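You operate a simulated robot arm through the tools that you are given. There is no shell and no other tool.

Carry out the task below with a simulated robot arm. There is one attempt and no reset: what you move stays moved.

TASK
Tighten feeder 6's loose hex screw with the grey spanner.
Fine: stop the bowl first; spanner back; set the bowl knob to 4 and restart the bowl.

It is judged by the outcome, as a careful person would: the job done as asked, and still so three seconds after it is handed in. It fails if anything else is knocked over, pushed out of place, dropped, spilled or broken.

THE ROBOT
A 7-joint arm with a fingered hand, fixed in place. Base frame: the origin is on the floor under the middle of its stand, x ahead of it, y to its left, z up; the work surface is at about z = 0.7. Units: m, rad, N and s.
With the tool pointing down near the work surface it reaches from about 0.28 to 0.8 m from the base axis. Its first joint turns from -2.007 to 2.007 rad. Payload 5 kg.
The tool frame sits at the grasp point between the pads (the TCP): z along the fingers, y along the line on which they close. The tips reach 0.032 m beyond it. The gripper opens to 0.16 m; its body begins 0.089 m behind the TCP. The gripper is a hand of 4 fingers: y runs from the thumb to the fingers, the wrist lies at [0, 0, -0.267] in the tool frame, and closing takes about 1.5 s.
Orientation is that of the tool frame in the base frame, as a unit quaternion [w, x, y, z]. With the fingers straight down and closing along the base's y, the tool's x points along the base's -x, its y along +y and its z along -z.

THE INTERFACE
- The arm moves only by the tool play_rows. Its argument "deltas" is a list of rows, each a list of 6 numbers: the shift along the tool's x, y, z in m, then the turn, a rotation vector about the tool's x, y, z in rad. In form: [[x, y, z, wx, wy, wz], ...]. A call has 1 to 20 rows; each row is the pose to reach, as a shift and turn from the pose commanded when the call began, along the tool's axes at that moment. "jaw" is the closure, from 0 (fully open) to 1 (shut), set as the call begins (left out, the last holds). Each row takes 0.2 s and may step no farther than 0.05 m and 0.15 rad from the row before; otherwise, or with a gripper value out of range, the whole call is refused. Where a pose cannot be reached the arm comes as near as it can. A force on the tool above 40 N (or 10 N above the force at the start of the call, whichever is more), or a blocked arm, ends the call early, and 0.2 s more pass. The fingers move at their own pace (about 0.108 m/s each) and stop on an object; they squeeze with about 22 N. The grip force told is the motor's: it shows also when the fingers shut on nothing. Time passes only in rows, and 0.2 s behind the last, so rows that repeat a pose let the fingers close. It gives the time, the measured TCP pose, the force on the tool (base axes), the opening and the grip force at its end, in the units of the frame above (readings bear some noise), with the torque about the TCP (base axes, N m) and any sound that the robot's microphone picked up.
- Cameras (640 x 400 px; columns grow to the right, rows downward): "scene" is fixed at [0.0496, -0.6482, 1.4316]; the picture's right is [0.51, -0.86, 0.00], its down [-0.48, -0.29, -0.83] and it looks along [0.71, 0.42, -0.56] (base axes); focal length 327 px, centre (320, 200). "wrist" rides on the gripper at [0.08, -0.004, -0.114] in the tool frame; the picture's right is [0.05, 1.00, 0.00], its down [-0.82, 0.04, -0.58] and it looks along [-0.58, 0.03, 0.82] (tool axes); focal length 265 px, centre (320, 200). There is no depth. A picture from a camera that has moved, and an enlarged one, comes with that camera's place and axes in the base frame and with its lens.
- camera(camera): a new picture of that camera. It takes no simulated time.
- slide_trunk(by): slides the trunk up (or, below 0, down) by that many m; the arm rides with it, the base frame stays. It gives what a move gives, with no picture.
- hand_shape(shape): the hand has 4 fingers and takes this shape, open, in about a second: jaw (thumb against the fingers, like two jaws); tri (thumb and two fingers); tip (a fingertip pinch); poke (one finger out to press); point (the index stretched); flat (the hand flat); cup (the hand cupped); fist (a fist). The gripper value then closes the fingers along that shape, each until it touches; the sizes above hold for jaw. It gives what a move gives, with no picture.
- inspect(camera, box): a new picture of the part [left, top, right, bottom] of that camera's present view, enlarged. It takes no simulated time.
- hand_in(): hands the job in; it is judged then, once.

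Places have to be worked out from the pictures, the camera data and where the tool is seen. Open the gripper and draw the arm clear of the work before you hand the job in, unless the task says otherwise.

The tools are called as name(argument=value, ...) on one line, values as JSON. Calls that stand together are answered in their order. play_rows: Moves the arm, as the interface text tells. Its arguments: {"type":"object","properties":{"deltas":{"type":"array","items":{"type":"array","items":{"type":"number"}}},"jaw":{"type":"number"}},"required":["deltas"]} The other tools are called the same way: slide_trunk (by) moves the trunk up or down; hand_shape (shape) gives the hand a shape; camera (camera) takes a picture; inspect (camera, box) takes an enlarged picture of a part of a camera's view; hand_in () hands the job in.

At the start:

```text
clock: 0.0
eef_pos: [0.5782, -0.0741, 1.1814]
tool_rot: [0.0, 0.0, 1.0, 0.0]
force: [0.4, 0.4, 0.3]
moment: [0.03, 0.01, 0.02]
width: 0.1598
gripper_force: 0.0
shape: jaw
trunk travel left (down, up): [-0.85, 0.14]
```

scene: 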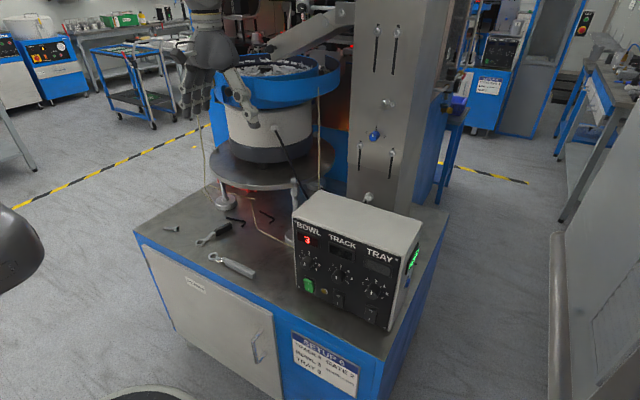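
wrist: 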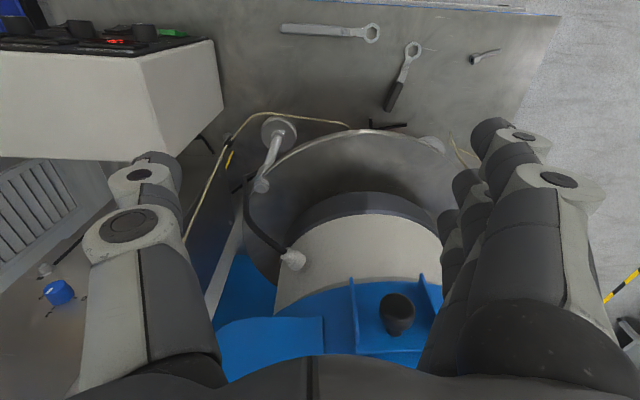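

I'll begin by taking enlarged looks at the scene to identify the control box, spanners, and the loose hex screw.

inspect(camera="scene", box=[280, 180, 440, 340])

inspect(camera="scene", box=[150, 160, 310, 290])

inspect(camera="scene", box=[320, 0, 480, 220])

inspect(camera="scene", box=[180, 20, 360, 170])

inspect(camera="scene", box=[260, 310, 420, 400])

```text
2.50 times, centred on (360, 260) of scene
camera zoom: at [0.0496, -0.6482, 1.4316], right [0.51, -0.86, 0.0], down [-0.48, -0.29, -0.83], along [0.71, 0.42, -0.56], focal length 817 px, centre (220, 50)
```

zoom: 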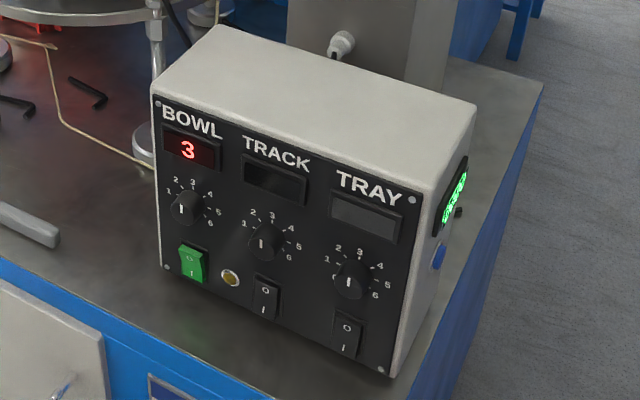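

```text
3.08 times, centred on (230, 225) of scene
camera zoom: at [0.0496, -0.6482, 1.4316], right [0.51, -0.86, 0.0], down [-0.48, -0.29, -0.83], along [0.71, 0.42, -0.56], focal length 1005 px, centre (597, 123)
```

zoom: 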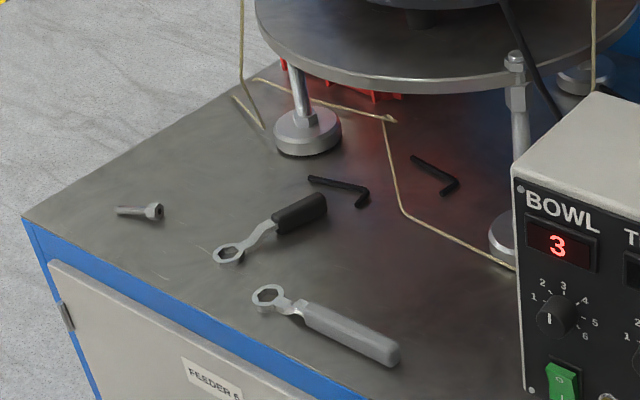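

```text
1.82 times, centred on (400, 110) of scene
camera zoom: at [0.0496, -0.6482, 1.4316], right [0.51, -0.86, 0.0], down [-0.48, -0.29, -0.83], along [0.71, 0.42, -0.56], focal length 594 px, centre (174, 364)
```

zoom: 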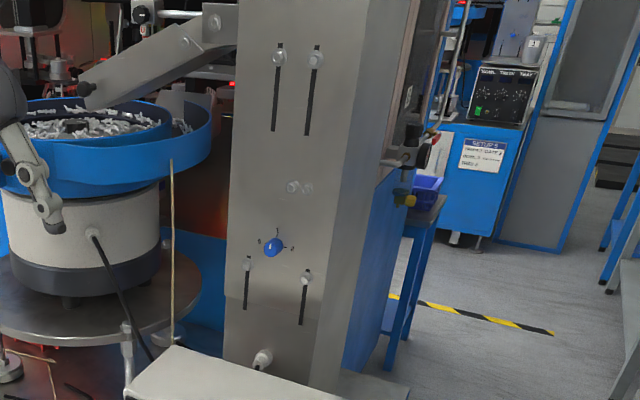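

```text
2.67 times, centred on (270, 95) of scene
camera zoom: at [0.0496, -0.6482, 1.4316], right [0.51, -0.86, 0.0], down [-0.48, -0.29, -0.83], along [0.71, 0.42, -0.56], focal length 871 px, centre (453, 480)
```

zoom: 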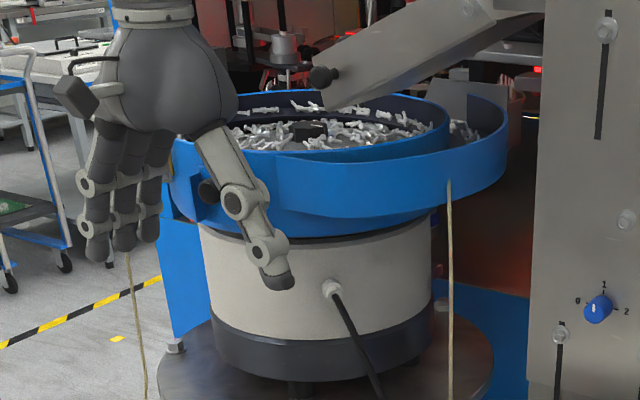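

```text
4.00 times, centred on (340, 355) of scene
camera zoom: at [0.0496, -0.6482, 1.4316], right [0.51, -0.86, 0.0], down [-0.48, -0.29, -0.83], along [0.71, 0.42, -0.56], focal length 1307 px, centre (240, -420)
```

zoom: 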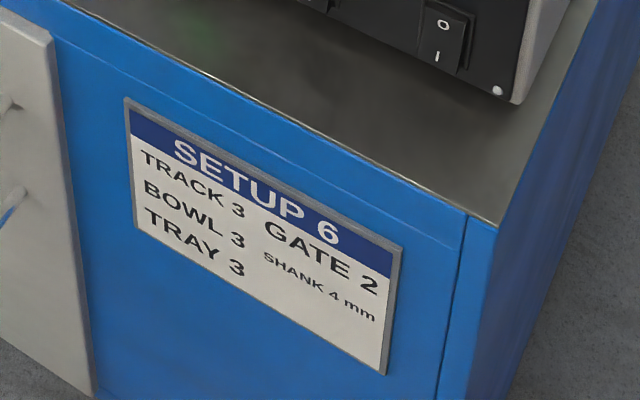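

The control box reads BOWL 3 with the green rocker lit. I now look closer at the tower fasteners to find the loose hex screw, and at the spanners.

inspect(camera="scene", box=[345, 80, 425, 130])

inspect(camera="scene", box=[345, 120, 425, 220])

inspect(camera="scene", box=[345, 10, 425, 80])

inspect(camera="scene", box=[290, 225, 350, 310])

inspect(camera="scene", box=[200, 170, 330, 250])

inspect(camera="wrist", box=[220, 90, 480, 220])

inspect(camera="wrist", box=[270, 10, 510, 140])

```text
8.00 times, centred on (385, 105) of scene
camera zoom: at [0.0496, -0.6482, 1.4316], right [0.51, -0.86, 0.0], down [-0.48, -0.29, -0.83], along [0.71, 0.42, -0.56], focal length 2613 px, centre (-200, 960)
```

zoom: 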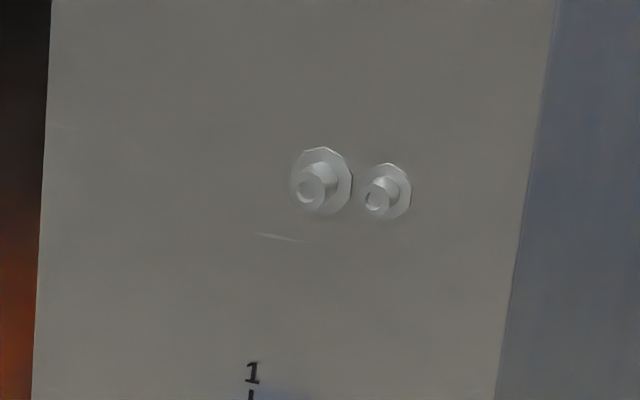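

```text
4.00 times, centred on (385, 170) of scene
camera zoom: at [0.0496, -0.6482, 1.4316], right [0.51, -0.86, 0.0], down [-0.48, -0.29, -0.83], along [0.71, 0.42, -0.56], focal length 1307 px, centre (60, 320)
```

zoom: 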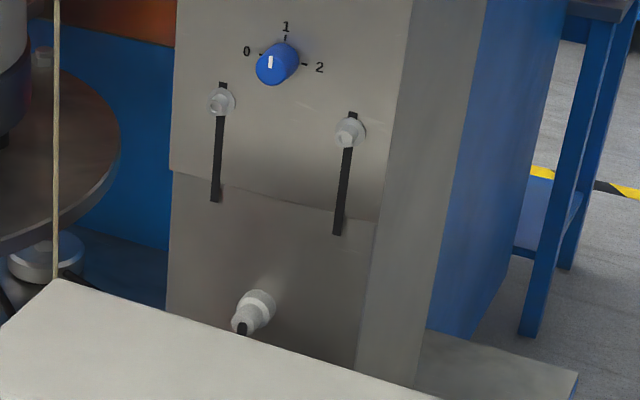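

```text
5.71 times, centred on (385, 45) of scene
camera zoom: at [0.0496, -0.6482, 1.4316], right [0.51, -0.86, 0.0], down [-0.48, -0.29, -0.83], along [0.71, 0.42, -0.56], focal length 1867 px, centre (-51, 1086)
```

zoom: 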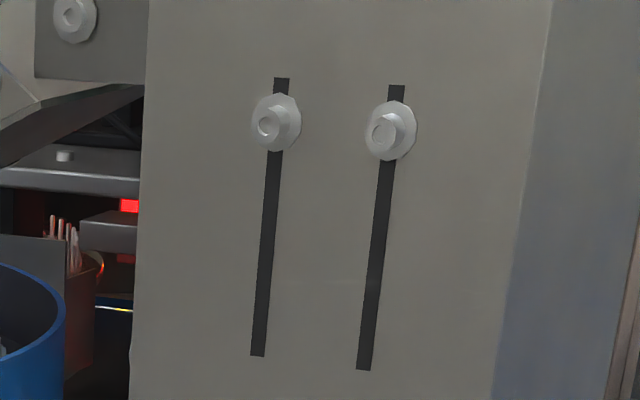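

```text
4.71 times, centred on (320, 268) of scene
camera zoom: at [0.0496, -0.6482, 1.4316], right [0.51, -0.86, 0.0], down [-0.48, -0.29, -0.83], along [0.71, 0.42, -0.56], focal length 1537 px, centre (320, -118)
```

zoom: 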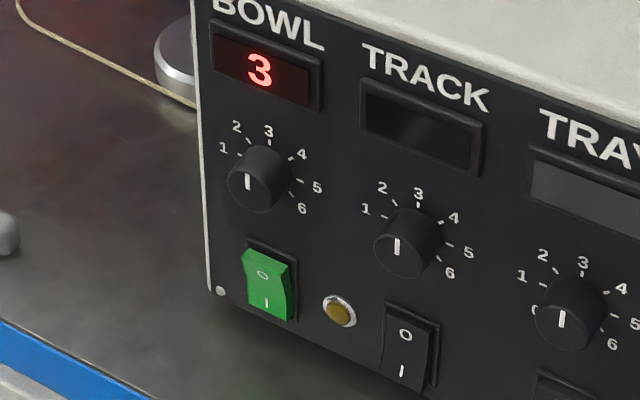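

```text
4.92 times, centred on (265, 210) of scene
camera zoom: at [0.0496, -0.6482, 1.4316], right [0.51, -0.86, 0.0], down [-0.48, -0.29, -0.83], along [0.71, 0.42, -0.56], focal length 1608 px, centre (591, 151)
```

zoom: 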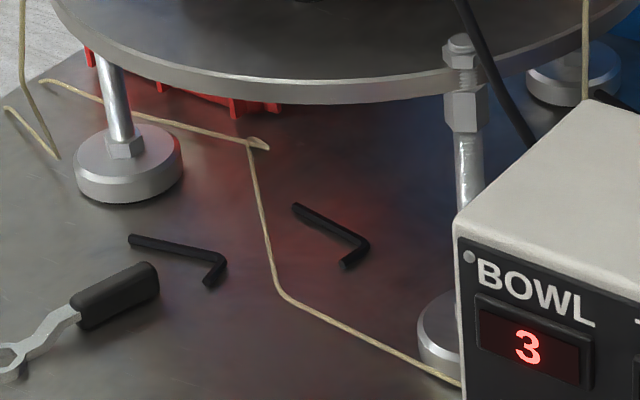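

```text
2.46 times, centred on (350, 155) of wrist
camera zoom: at [0.4978, -0.0784, 1.2944], right [-0.05, 1.0, 0.0], down [0.82, 0.04, 0.58], along [0.58, 0.03, -0.82], focal length 653 px, centre (246, 311)
```

zoom: 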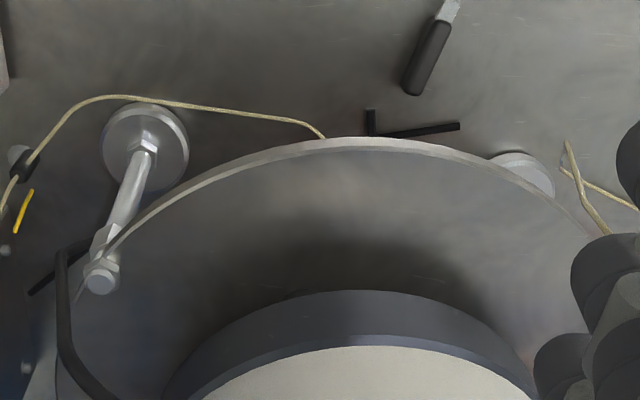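

```text
2.67 times, centred on (390, 75) of wrist
camera zoom: at [0.4978, -0.0784, 1.2944], right [-0.05, 1.0, 0.0], down [0.82, 0.04, 0.58], along [0.58, 0.03, -0.82], focal length 708 px, centre (133, 533)
```

zoom: 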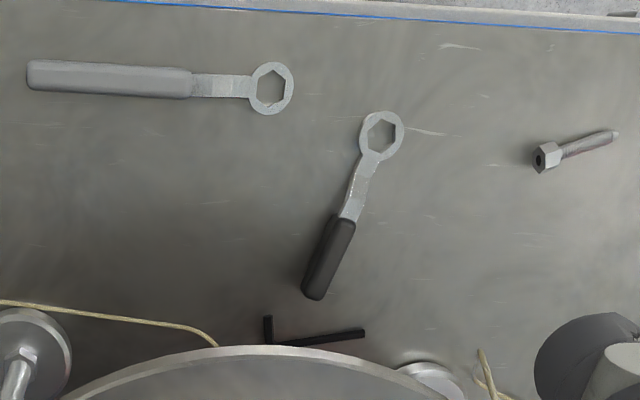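

The grey spanner lies along y at about x≈0.525, from y≈-0.15 (handle end) to y≈0.03 (ring). I zoom further on the leg bolt near the control box and the middle tower screws to find the loose one.

inspect(camera="scene", box=[275, 170, 325, 250])

inspect(camera="scene", box=[370, 90, 402, 115])

inspect(camera="scene", box=[200, 150, 260, 220])

inspect(camera="wrist", box=[220, 100, 320, 200])

inspect(camera="wrist", box=[0, 200, 200, 330])

inspect(camera="scene", box=[260, 0, 420, 80])

inspect(camera="scene", box=[440, 40, 540, 140])

```text
5.00 times, centred on (300, 210) of scene
camera zoom: at [0.0496, -0.6482, 1.4316], right [0.51, -0.86, 0.0], down [-0.48, -0.29, -0.83], along [0.71, 0.42, -0.56], focal length 1633 px, centre (420, 150)
```

zoom: 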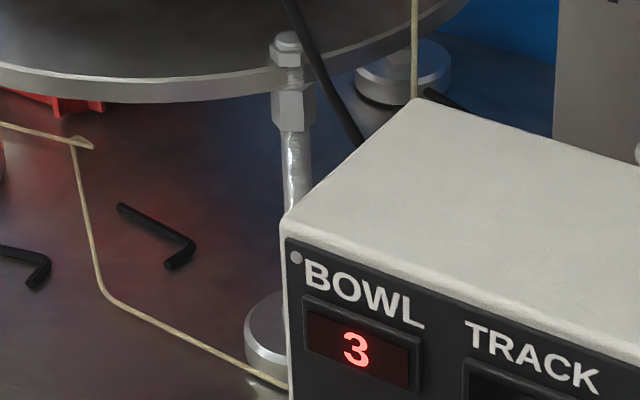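

```text
16.00 times, centred on (386, 102) of scene
camera zoom: at [0.0496, -0.6482, 1.4316], right [0.51, -0.86, 0.0], down [-0.48, -0.29, -0.83], along [0.71, 0.42, -0.56], focal length 5227 px, centre (-736, 1760)
```

zoom: 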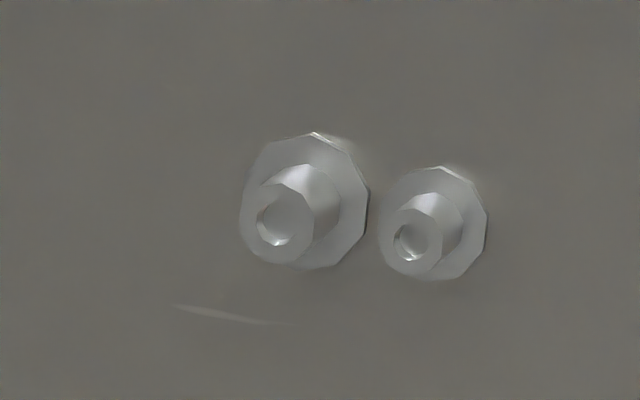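

```text
5.71 times, centred on (230, 185) of scene
camera zoom: at [0.0496, -0.6482, 1.4316], right [0.51, -0.86, 0.0], down [-0.48, -0.29, -0.83], along [0.71, 0.42, -0.56], focal length 1867 px, centre (834, 286)
```

zoom: 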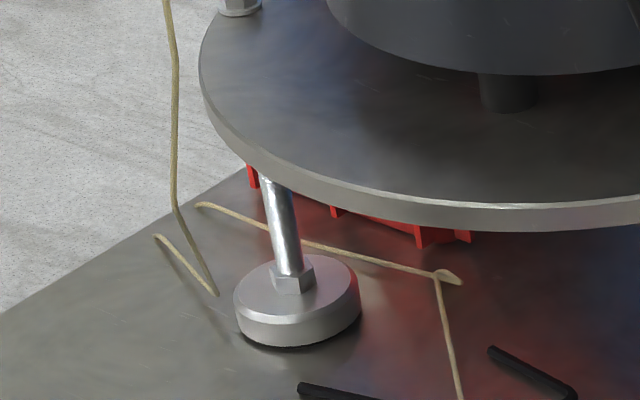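

```text
4.00 times, centred on (270, 150) of wrist
camera zoom: at [0.4978, -0.0784, 1.2944], right [-0.05, 1.0, 0.0], down [0.82, 0.04, 0.58], along [0.58, 0.03, -0.82], focal length 1062 px, centre (520, 400)
```

zoom: 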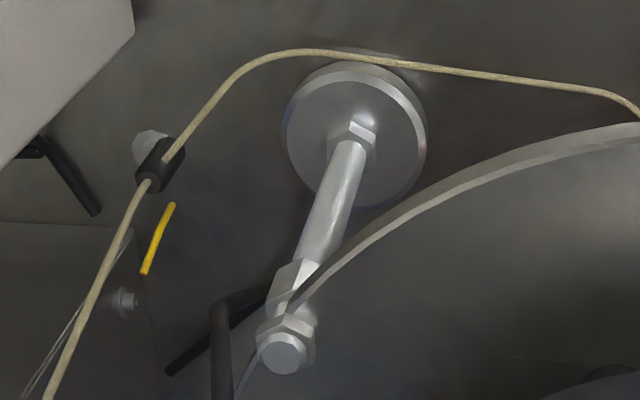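

```text
3.08 times, centred on (100, 265) of wrist
camera zoom: at [0.4978, -0.0784, 1.2944], right [-0.05, 1.0, 0.0], down [0.82, 0.04, 0.58], along [0.58, 0.03, -0.82], focal length 817 px, centre (997, 0)
```

zoom: 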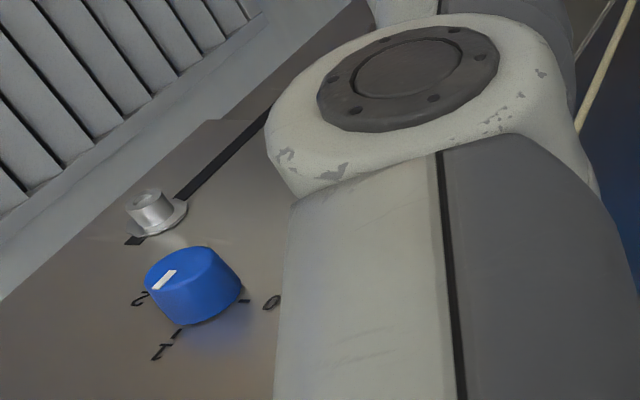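

```text
4.00 times, centred on (340, 40) of scene
camera zoom: at [0.0496, -0.6482, 1.4316], right [0.51, -0.86, 0.0], down [-0.48, -0.29, -0.83], along [0.71, 0.42, -0.56], focal length 1307 px, centre (240, 840)
```

zoom: 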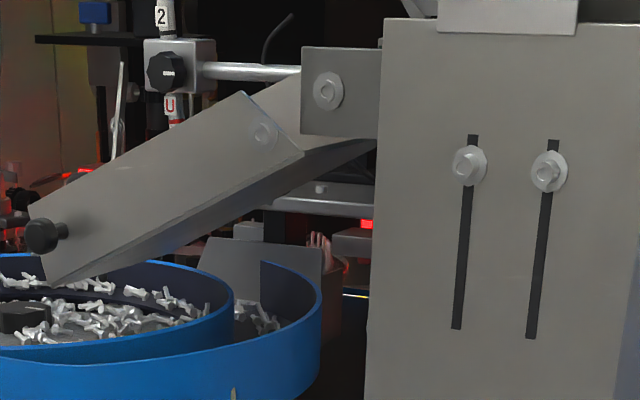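

```text
4.00 times, centred on (490, 90) of scene
camera zoom: at [0.0496, -0.6482, 1.4316], right [0.51, -0.86, 0.0], down [-0.48, -0.29, -0.83], along [0.71, 0.42, -0.56], focal length 1307 px, centre (-360, 640)
```

zoom: 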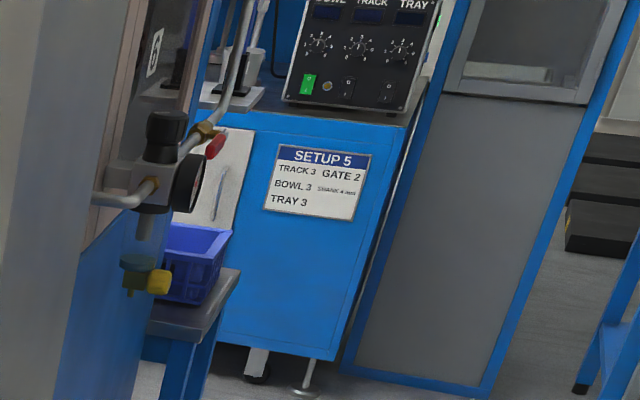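

The leg bolt near the control box triangulates to about (0.723, -0.158, 0.945). I compare with the other plate bolt and zoom to the maximum to see which is loose.

inspect(camera="scene", box=[205, 140, 235, 165])

inspect(camera="scene", box=[282, 172, 308, 200])

inspect(camera="wrist", box=[240, 160, 280, 200])

inspect(camera="scene", box=[355, 180, 385, 210])

inspect(camera="scene", box=[300, 0, 400, 60])

inspect(camera="scene", box=[200, 100, 350, 200])

```text
16.00 times, centred on (220, 152) of scene
camera zoom: at [0.0496, -0.6482, 1.4316], right [0.51, -0.86, 0.0], down [-0.48, -0.29, -0.83], along [0.71, 0.42, -0.56], focal length 5227 px, centre (1920, 960)
```

zoom: 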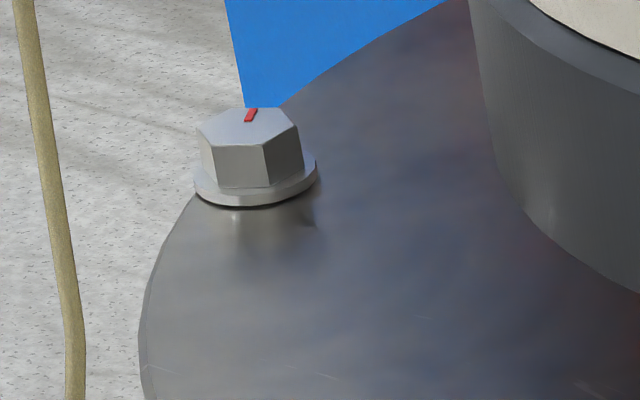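

```text
14.29 times, centred on (295, 186) of scene
camera zoom: at [0.0496, -0.6482, 1.4316], right [0.51, -0.86, 0.0], down [-0.48, -0.29, -0.83], along [0.71, 0.42, -0.56], focal length 4667 px, centre (677, 400)
```

zoom: 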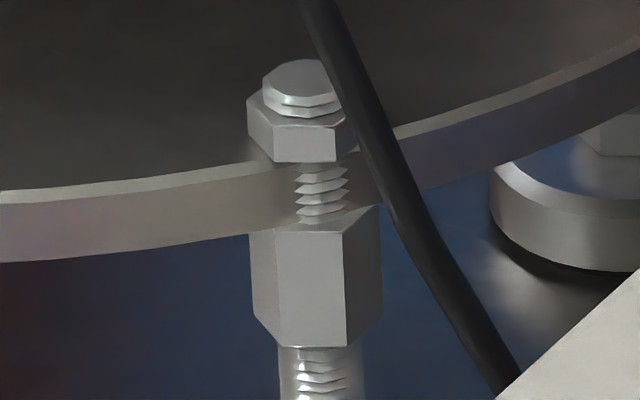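

```text
10.00 times, centred on (260, 180) of wrist
camera zoom: at [0.4978, -0.0784, 1.2944], right [-0.05, 1.0, 0.0], down [0.82, 0.04, 0.58], along [0.58, 0.03, -0.82], focal length 2654 px, centre (920, 400)
```

zoom: 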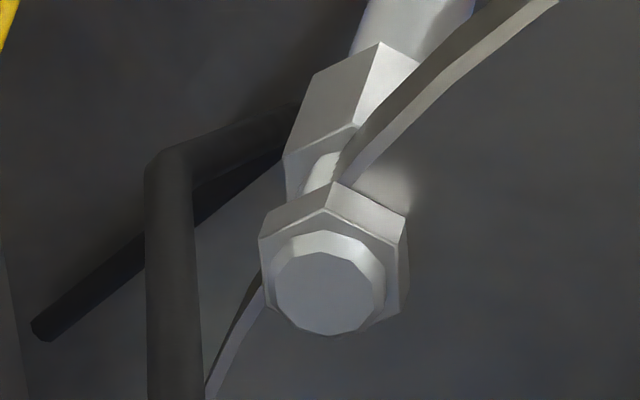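

```text
13.33 times, centred on (370, 195) of scene
camera zoom: at [0.0496, -0.6482, 1.4316], right [0.51, -0.86, 0.0], down [-0.48, -0.29, -0.83], along [0.71, 0.42, -0.56], focal length 4356 px, centre (-347, 267)
```

zoom: 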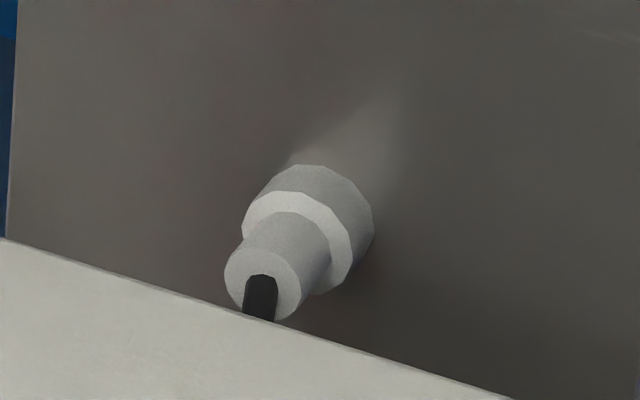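

```text
6.40 times, centred on (350, 30) of scene
camera zoom: at [0.0496, -0.6482, 1.4316], right [0.51, -0.86, 0.0], down [-0.48, -0.29, -0.83], along [0.71, 0.42, -0.56], focal length 2091 px, centre (128, 1288)
```

zoom: 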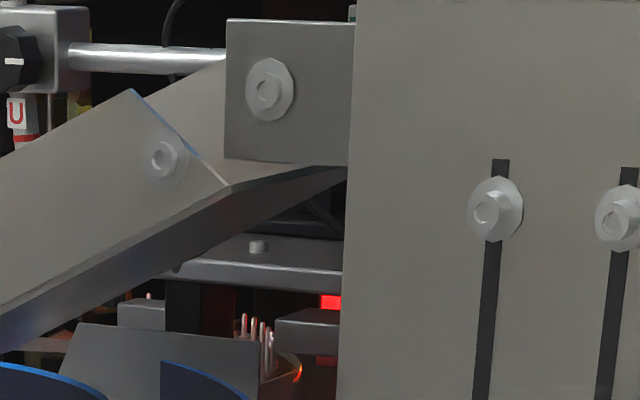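

```text
4.00 times, centred on (275, 150) of scene
camera zoom: at [0.0496, -0.6482, 1.4316], right [0.51, -0.86, 0.0], down [-0.48, -0.29, -0.83], along [0.71, 0.42, -0.56], focal length 1307 px, centre (500, 400)
```

zoom: 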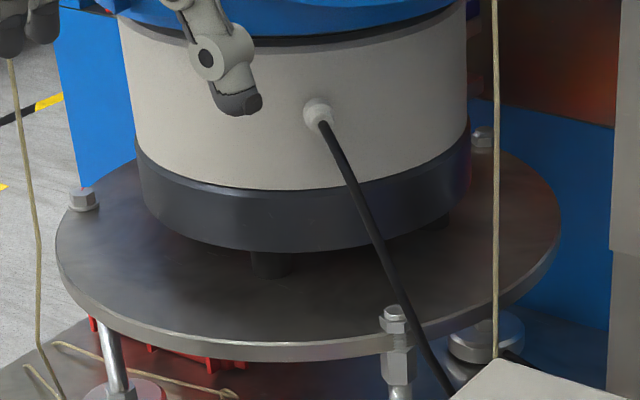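

Three plate hex screws are visible: front-left (~0.755, 0.195), rear (~1.05, -0.04) and front-right (~0.723, -0.158) which shows exposed thread. I zoom in to the rear one and to the red marks for comparison.

inspect(camera="scene", box=[305, 124, 327, 144])

inspect(camera="scene", box=[214, 144, 226, 156])

inspect(camera="wrist", box=[420, 120, 500, 180])

inspect(camera="wrist", box=[270, 10, 430, 120])

inspect(camera="wrist", box=[0, 0, 240, 170])

inspect(camera="wrist", box=[180, 200, 480, 400])

```text
16.00 times, centred on (316, 134) of scene
camera zoom: at [0.0496, -0.6482, 1.4316], right [0.51, -0.86, 0.0], down [-0.48, -0.29, -0.83], along [0.71, 0.42, -0.56], focal length 5227 px, centre (384, 1256)
```

zoom: 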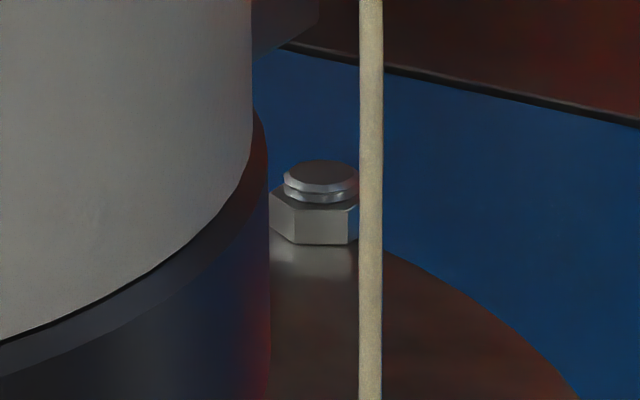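

```text
16.00 times, centred on (220, 150) of scene
camera zoom: at [0.0496, -0.6482, 1.4316], right [0.51, -0.86, 0.0], down [-0.48, -0.29, -0.83], along [0.71, 0.42, -0.56], focal length 5227 px, centre (1920, 1000)
```

zoom: 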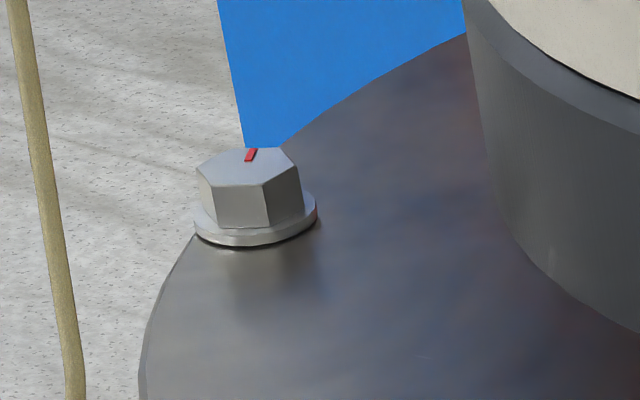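

```text
6.67 times, centred on (460, 150) of wrist
camera zoom: at [0.4978, -0.0784, 1.2944], right [-0.05, 1.0, 0.0], down [0.82, 0.04, 0.58], along [0.58, 0.03, -0.82], focal length 1769 px, centre (-613, 533)
```

zoom: 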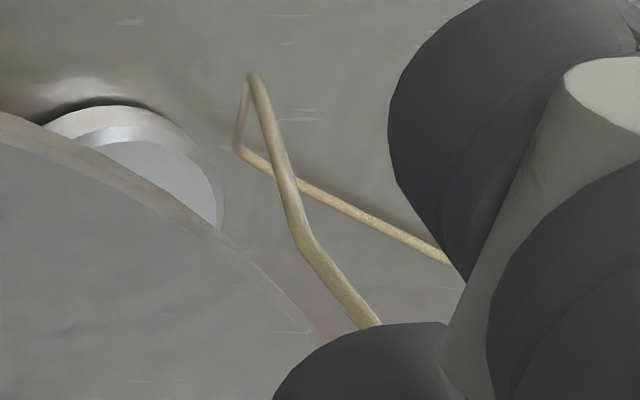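

```text
3.64 times, centred on (350, 65) of wrist
camera zoom: at [0.4978, -0.0784, 1.2944], right [-0.05, 1.0, 0.0], down [0.82, 0.04, 0.58], along [0.58, 0.03, -0.82], focal length 965 px, centre (211, 691)
```

zoom: 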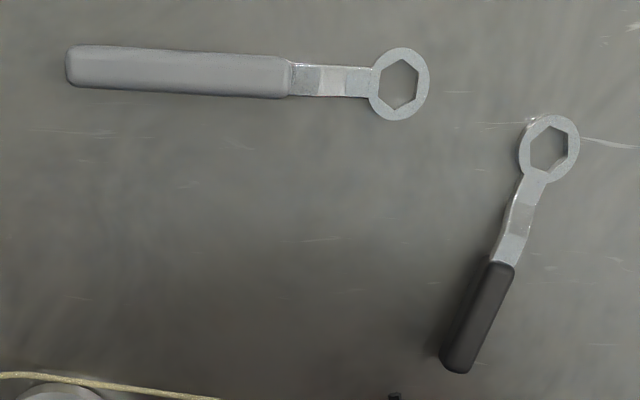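

```text
2.35 times, centred on (120, 85) of wrist
camera zoom: at [0.4978, -0.0784, 1.2944], right [-0.05, 1.0, 0.0], down [0.82, 0.04, 0.58], along [0.58, 0.03, -0.82], focal length 624 px, centre (791, 471)
```

zoom: 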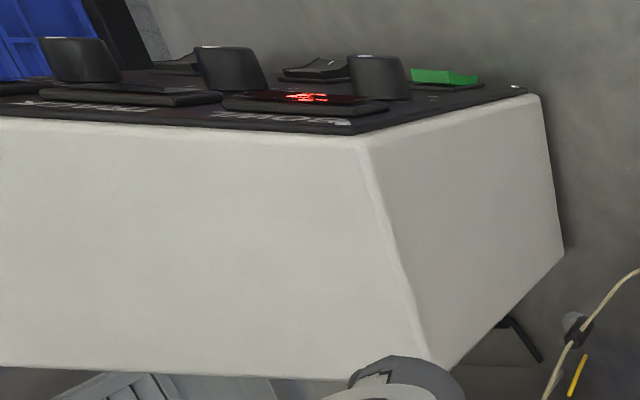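

```text
2.00 times, centred on (330, 300) of wrist
camera zoom: at [0.4978, -0.0784, 1.2944], right [-0.05, 1.0, 0.0], down [0.82, 0.04, 0.58], along [0.58, 0.03, -0.82], focal length 531 px, centre (300, 0)
```

zoom: 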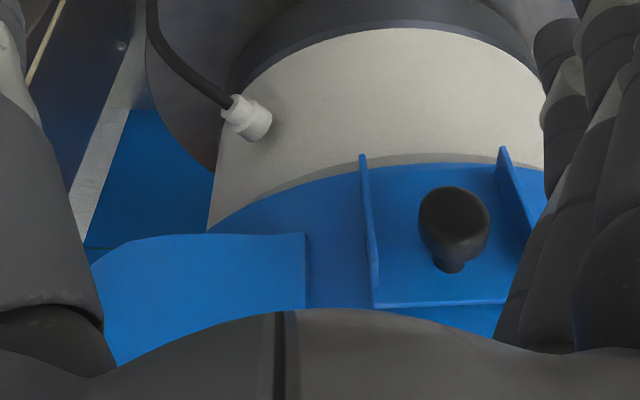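

The front-left plate screw (with washer and red paint mark) looks like the true hex-head screw, while the others are nuts on studs. I'll move the hand +y by about 0.26 at constant height to look at it from the wrist camera.

play_rows(deltas=[[0.02, 0.045, -0.01, 0, 0, 0], [0.02, 0.09, -0.02, 0, 0, 0], [0.02, 0.135, -0.02, 0, 0, 0], [0.02, 0.18, -0.02, 0, 0, 0], [0.02, 0.22, -0.02, 0, 0, 0], [0.02, 0.25, -0.02, 0, 0, 0], [0.02, 0.25, -0.02, 0, 0, 0]])

camera(camera="wrist")

camera(camera="scene")

```text
refused: row 1 steps farther than a row can; nothing moved
```

```text
taken
camera wrist: at [0.4978, -0.0784, 1.2944], right [-0.05, 1.0, 0.0], down [0.82, 0.04, 0.58], along [0.58, 0.03, -0.82], focal length 265 px, centre (320, 200)
```

wrist: 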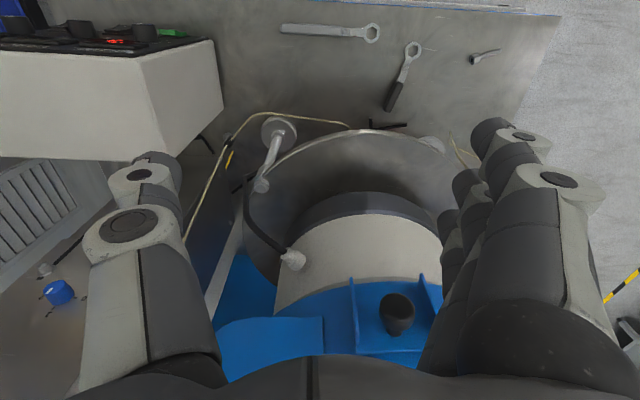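

```text
taken
```

scene: 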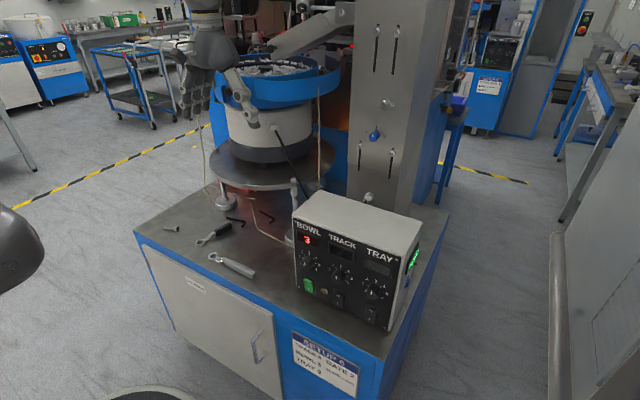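

The first row was combined slightly longer than 0.05 m, so nothing moved. I retry with smaller steps.

play_rows(deltas=[[0.02, 0.02, -0.01, 0, 0, 0], [0.03, 0.06, -0.02, 0, 0, 0], [0.03, 0.105, -0.02, 0, 0, 0], [0.03, 0.15, -0.02, 0, 0, 0], [0.03, 0.195, -0.02, 0, 0, 0], [0.03, 0.235, -0.02, 0, 0, 0], [0.03, 0.25, -0.02, 0, 0, 0]])

camera(camera="wrist")

camera(camera="scene")

```text
clock: 1.6
eef_pos: [0.5483, 0.1767, 1.2018]
tool_rot: [0.0, 0.0, 1.0, 0.0]
force: [0.4, 0.3, 0.3]
moment: [-0.02, 0.02, 0.01]
width: 0.16
gripper_force: 0.0
shape: jaw
trunk travel left (down, up): [-0.85, 0.14]
```

```text
taken
camera wrist: at [0.468, 0.1721, 1.3147], right [-0.05, 1.0, 0.0], down [0.82, 0.04, 0.58], along [0.58, 0.03, -0.82], focal length 265 px, centre (320, 200)
```

wrist: 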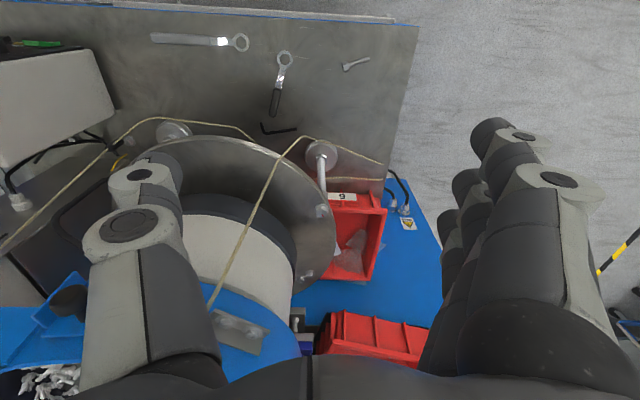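

```text
taken
```

scene: 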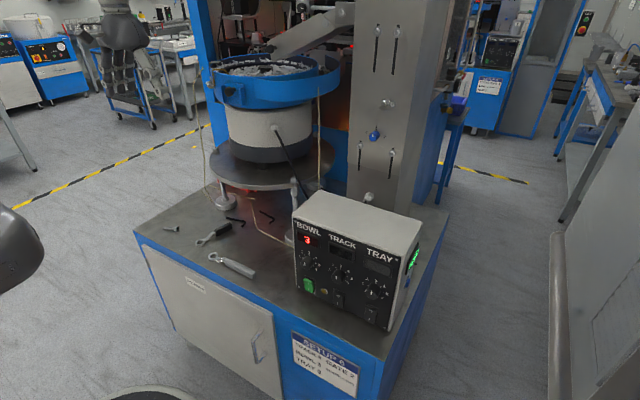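

Now I zoom on the front-left leg/screw and surroundings in both views.

inspect(camera="wrist", box=[280, 130, 380, 230])

inspect(camera="wrist", box=[300, 190, 340, 230])

inspect(camera="wrist", box=[280, 250, 330, 300])

inspect(camera="scene", box=[180, 40, 360, 200])

inspect(camera="wrist", box=[140, 20, 380, 140])

```text
4.00 times, centred on (330, 180) of wrist
camera zoom: at [0.468, 0.1721, 1.3147], right [-0.05, 1.0, 0.0], down [0.82, 0.04, 0.58], along [0.58, 0.03, -0.82], focal length 1062 px, centre (280, 280)
```

zoom: 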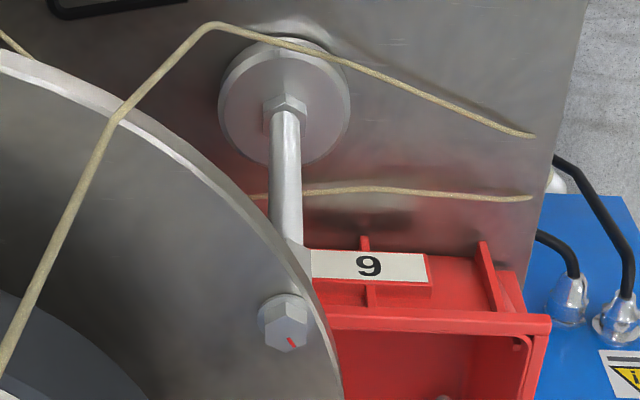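

```text
10.00 times, centred on (320, 210) of wrist
camera zoom: at [0.468, 0.1721, 1.3147], right [-0.05, 1.0, 0.0], down [0.82, 0.04, 0.58], along [0.58, 0.03, -0.82], focal length 2654 px, centre (320, 100)
```

zoom: 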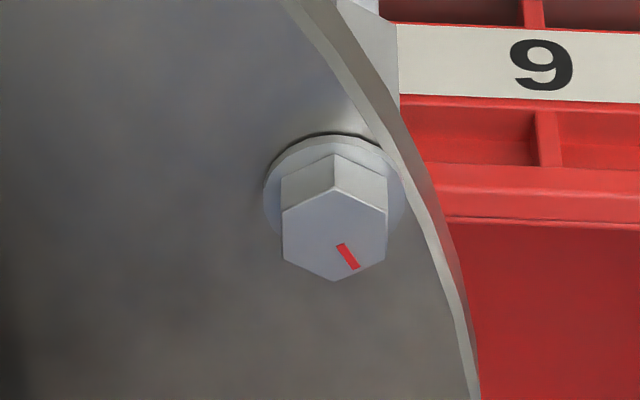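

```text
8.00 times, centred on (305, 275) of wrist
camera zoom: at [0.468, 0.1721, 1.3147], right [-0.05, 1.0, 0.0], down [0.82, 0.04, 0.58], along [0.58, 0.03, -0.82], focal length 2123 px, centre (440, -400)
```

zoom: 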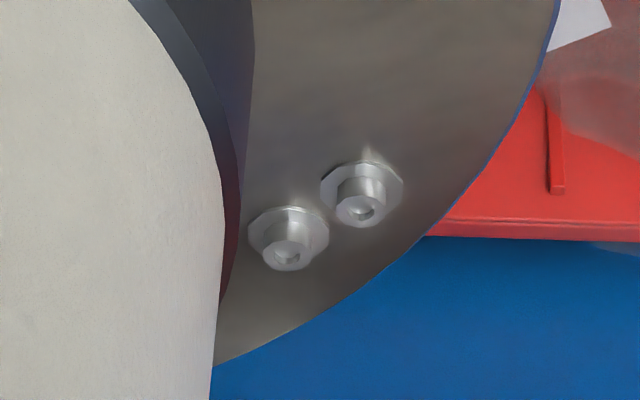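

```text
2.50 times, centred on (270, 120) of scene
camera zoom: at [0.0496, -0.6482, 1.4316], right [0.51, -0.86, 0.0], down [-0.48, -0.29, -0.83], along [0.71, 0.42, -0.56], focal length 817 px, centre (445, 400)
```

zoom: 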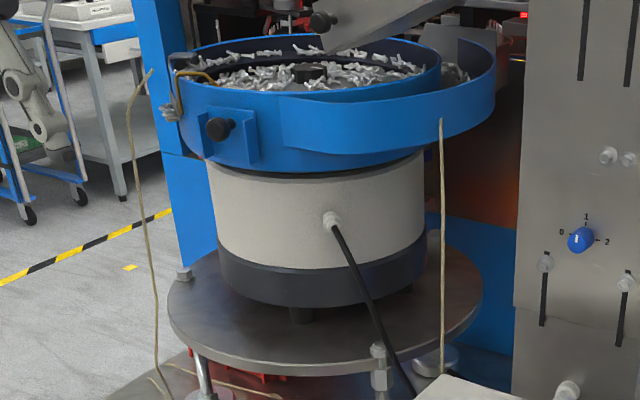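

```text
2.67 times, centred on (260, 80) of wrist
camera zoom: at [0.468, 0.1721, 1.3147], right [-0.05, 1.0, 0.0], down [0.82, 0.04, 0.58], along [0.58, 0.03, -0.82], focal length 708 px, centre (480, 520)
```

zoom: 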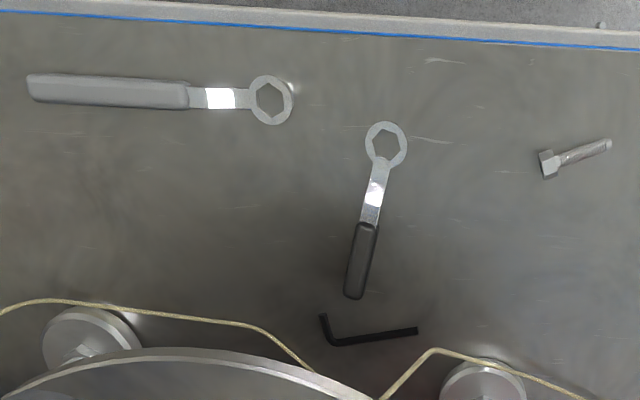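

The screw is at about (0.753, 0.189, 0.946) with a red witness mark, hex corners roughly along ±x. A thin yellow cord hangs in front of the plate; I zoom in on its top end in both views to know where it is.

inspect(camera="scene", box=[190, 50, 260, 110])

inspect(camera="scene", box=[190, 100, 290, 220])

inspect(camera="wrist", box=[180, 120, 400, 330])

inspect(camera="scene", box=[300, 60, 340, 180])

```text
6.67 times, centred on (225, 80) of scene
camera zoom: at [0.0496, -0.6482, 1.4316], right [0.51, -0.86, 0.0], down [-0.48, -0.29, -0.83], along [0.71, 0.42, -0.56], focal length 2178 px, centre (953, 1000)
```

zoom: 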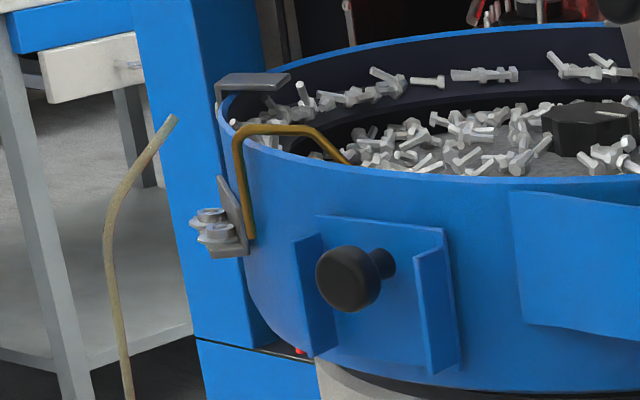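

```text
3.33 times, centred on (240, 160) of scene
camera zoom: at [0.0496, -0.6482, 1.4316], right [0.51, -0.86, 0.0], down [-0.48, -0.29, -0.83], along [0.71, 0.42, -0.56], focal length 1089 px, centre (587, 333)
```

zoom: 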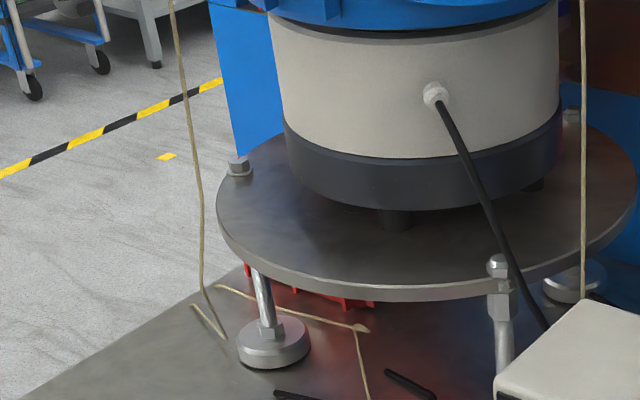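

```text
1.90 times, centred on (290, 225) of wrist
camera zoom: at [0.468, 0.1721, 1.3147], right [-0.05, 1.0, 0.0], down [0.82, 0.04, 0.58], along [0.58, 0.03, -0.82], focal length 506 px, centre (377, 152)
```

zoom: 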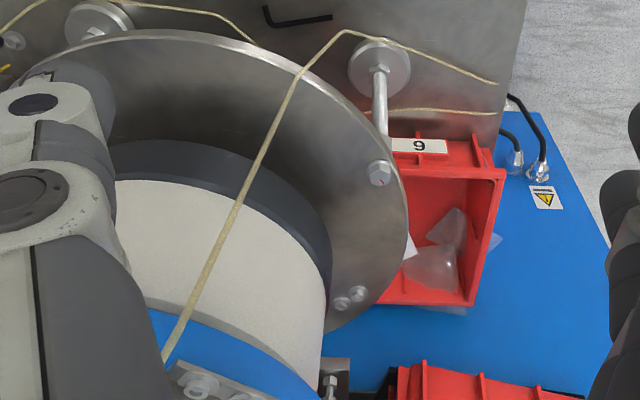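

```text
3.33 times, centred on (320, 120) of scene
camera zoom: at [0.0496, -0.6482, 1.4316], right [0.51, -0.86, 0.0], down [-0.48, -0.29, -0.83], along [0.71, 0.42, -0.56], focal length 1089 px, centre (320, 467)
```

zoom: 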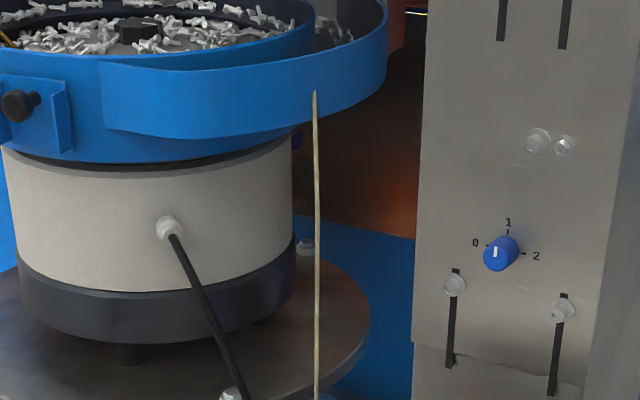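

The left screw is the target, and a thin upright tube stands near (0.65, 0.13). First comes stopping the bowl: the BOWL rocker sits near (0.553, -0.318, 0.744) on a vertical panel facing the robot. I move back and right and pitch the tool 45° forward.

play_rows(deltas=[[0.04, 0, 0, 0, 0, 0], [0.08, -0.02, 0, 0, 0, 0], [0.11, -0.055, 0.005, 0, 0, 0], [0.13, -0.095, 0.015, 0, 0, 0], [0.14, -0.135, 0.03, 0, 0, 0], [0.145, -0.18, 0.045, 0, 0, 0], [0.15, -0.22, 0.065, 0, -0.1, 0], [0.155, -0.26, 0.085, 0, -0.22, 0], [0.16, -0.3, 0.105, 0, -0.35, 0], [0.165, -0.34, 0.125, 0, -0.48, 0], [0.168, -0.38, 0.145, 0, -0.6, 0], [0.168, -0.42, 0.165, 0, -0.7, 0], [0.168, -0.46, 0.185, 0, -0.785, 0], [0.168, -0.497, 0.215, 0, -0.785, 0], [0.168, -0.497, 0.25, 0, -0.785, 0]])

hand_shape(shape="poke")

camera(camera="wrist")

camera(camera="scene")

```text
clock: 4.8
eef_pos: [0.4221, -0.2574, 1.1309]
tool_rot: [0.317, 0.017, 0.948, -0.014]
force: [0.3, -0.4, 0.5]
moment: [-0.04, -0.01, -0.03]
width: 0.16
gripper_force: 0.1
shape: jaw
out of reach, approached as far as the arm can: row 9, 10, 11, 12, 13, 14, 15
trunk travel left (down, up): [-0.85, 0.14]
```

```text
clock: 5.7
eef_pos: [0.4214, -0.2585, 1.128]
tool_rot: [0.317, 0.018, 0.948, -0.014]
force: [0.3, -0.1, 0.3]
moment: [0.01, 0.02, 0.02]
width: 0.0001
gripper_force: 0.0
shape: poke
trunk travel left (down, up): [-0.85, 0.14]
```

```text
taken
camera wrist: at [0.289, -0.2567, 1.1711], right [0.0, 1.0, -0.05], down [0.31, 0.04, 0.95], along [0.95, -0.02, -0.31], focal length 265 px, centre (320, 200)
```

wrist: 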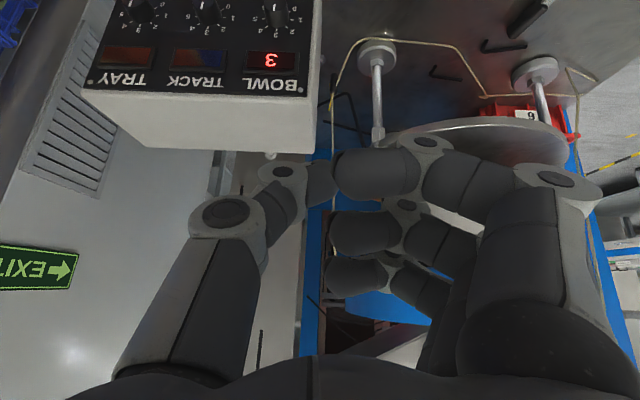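

```text
taken
```

scene: 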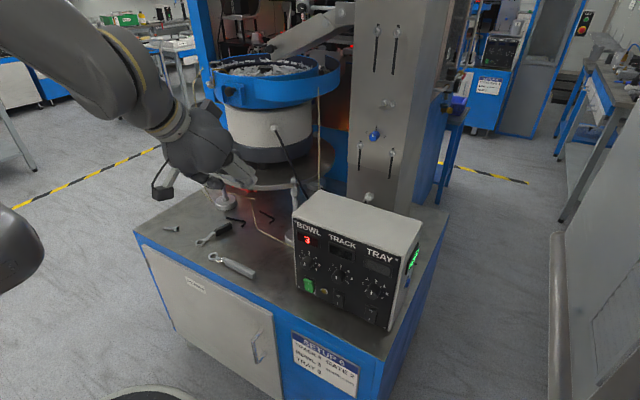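

The trunk at this height makes the arm run out of reach, so I'll lower the trunk. First I look at the shape the hand took.

inspect(camera="scene", box=[120, 80, 300, 220])

play_rows(deltas=[[0, 0, 0, 0, 0, 0], [0, 0, 0, 0, 0, 0]])

camera(camera="wrist")

```text
2.86 times, centred on (210, 150) of scene
camera zoom: at [0.0496, -0.6482, 1.4316], right [0.51, -0.86, 0.0], down [-0.48, -0.29, -0.83], along [0.71, 0.42, -0.56], focal length 933 px, centre (634, 343)
```

zoom: 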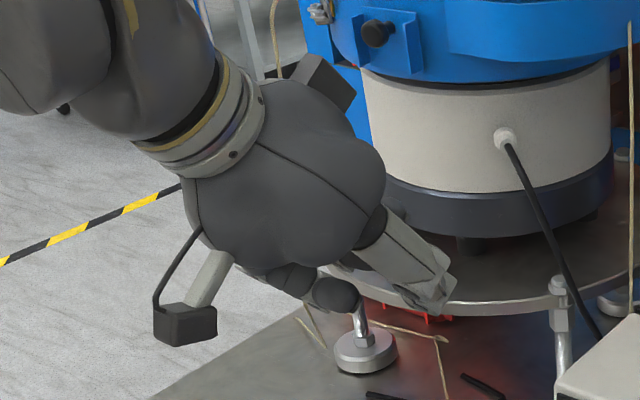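

```text
clock: 6.3
eef_pos: [0.4217, -0.2585, 1.1294]
tool_rot: [0.316, 0.017, 0.948, -0.014]
force: [0.3, 0.2, -0.4]
moment: [-0.01, 0.04, -0.01]
width: 0.0001
gripper_force: 0.0
shape: poke
trunk travel left (down, up): [-0.85, 0.14]
```

```text
taken
camera wrist: at [0.2889, -0.2567, 1.1711], right [0.0, 1.0, -0.05], down [0.31, 0.04, 0.95], along [0.95, -0.02, -0.31], focal length 265 px, centre (320, 200)
```

wrist: 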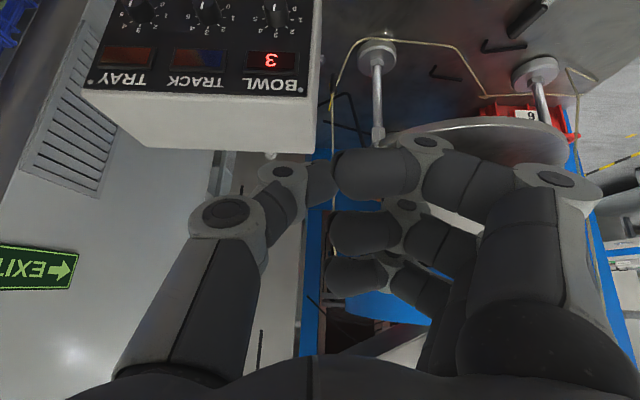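

The poke shape brings index and thumb tips together; I try "point" (index stretched) to compare which is better for pressing a rocker.

hand_shape(shape="point")

camera(camera="wrist")

inspect(camera="scene", box=[120, 80, 300, 220])

```text
clock: 7.2
eef_pos: [0.4219, -0.2596, 1.129]
tool_rot: [0.317, 0.018, 0.948, -0.014]
force: [0.4, -0.2, -0.4]
moment: [0.0, -0.01, 0.0]
width: 0.1525
gripper_force: 0.1
shape: point
trunk travel left (down, up): [-0.85, 0.14]
```

```text
taken
camera wrist: at [0.2889, -0.2567, 1.1711], right [0.0, 1.0, -0.05], down [0.31, 0.04, 0.95], along [0.95, -0.02, -0.31], focal length 265 px, centre (320, 200)
```

wrist: 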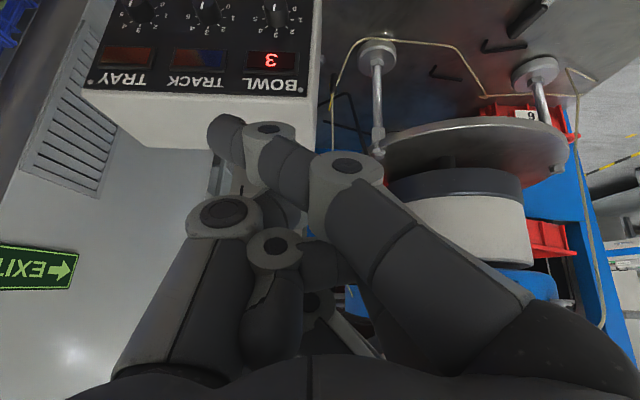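

```text
2.86 times, centred on (210, 150) of scene
camera zoom: at [0.0496, -0.6482, 1.4316], right [0.51, -0.86, 0.0], down [-0.48, -0.29, -0.83], along [0.71, 0.42, -0.56], focal length 933 px, centre (634, 343)
```

zoom: 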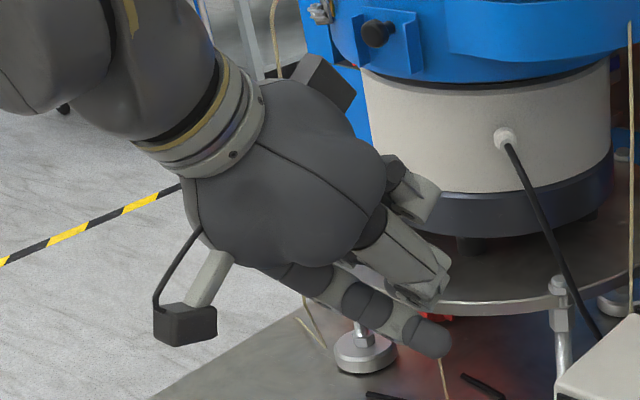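

The index in "point" leans toward the thumb side. I lower the trunk by 0.25 m to bring the arm into a comfortable range by the panel, then look again.

slide_trunk(by=-0.25)

camera(camera="scene")

camera(camera="wrist")

```text
clock: 9.8
eef_pos: [0.4216, -0.2593, 0.879]
tool_rot: [0.317, 0.018, 0.948, -0.015]
force: [-0.3, -0.1, 0.7]
moment: [0.0, -0.01, -0.02]
width: 0.1522
gripper_force: 0.1
shape: point
trunk travel left (down, up): [-0.6, 0.39]
```

```text
taken
```

scene: 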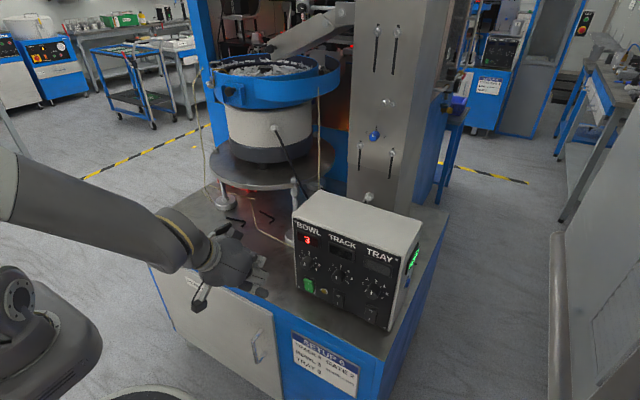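

```text
taken
camera wrist: at [0.2889, -0.2567, 0.9212], right [0.0, 1.0, -0.05], down [0.31, 0.04, 0.95], along [0.95, -0.02, -0.31], focal length 265 px, centre (320, 200)
```

wrist: 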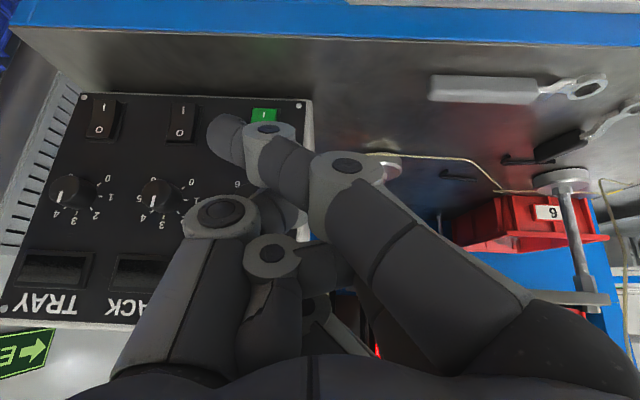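

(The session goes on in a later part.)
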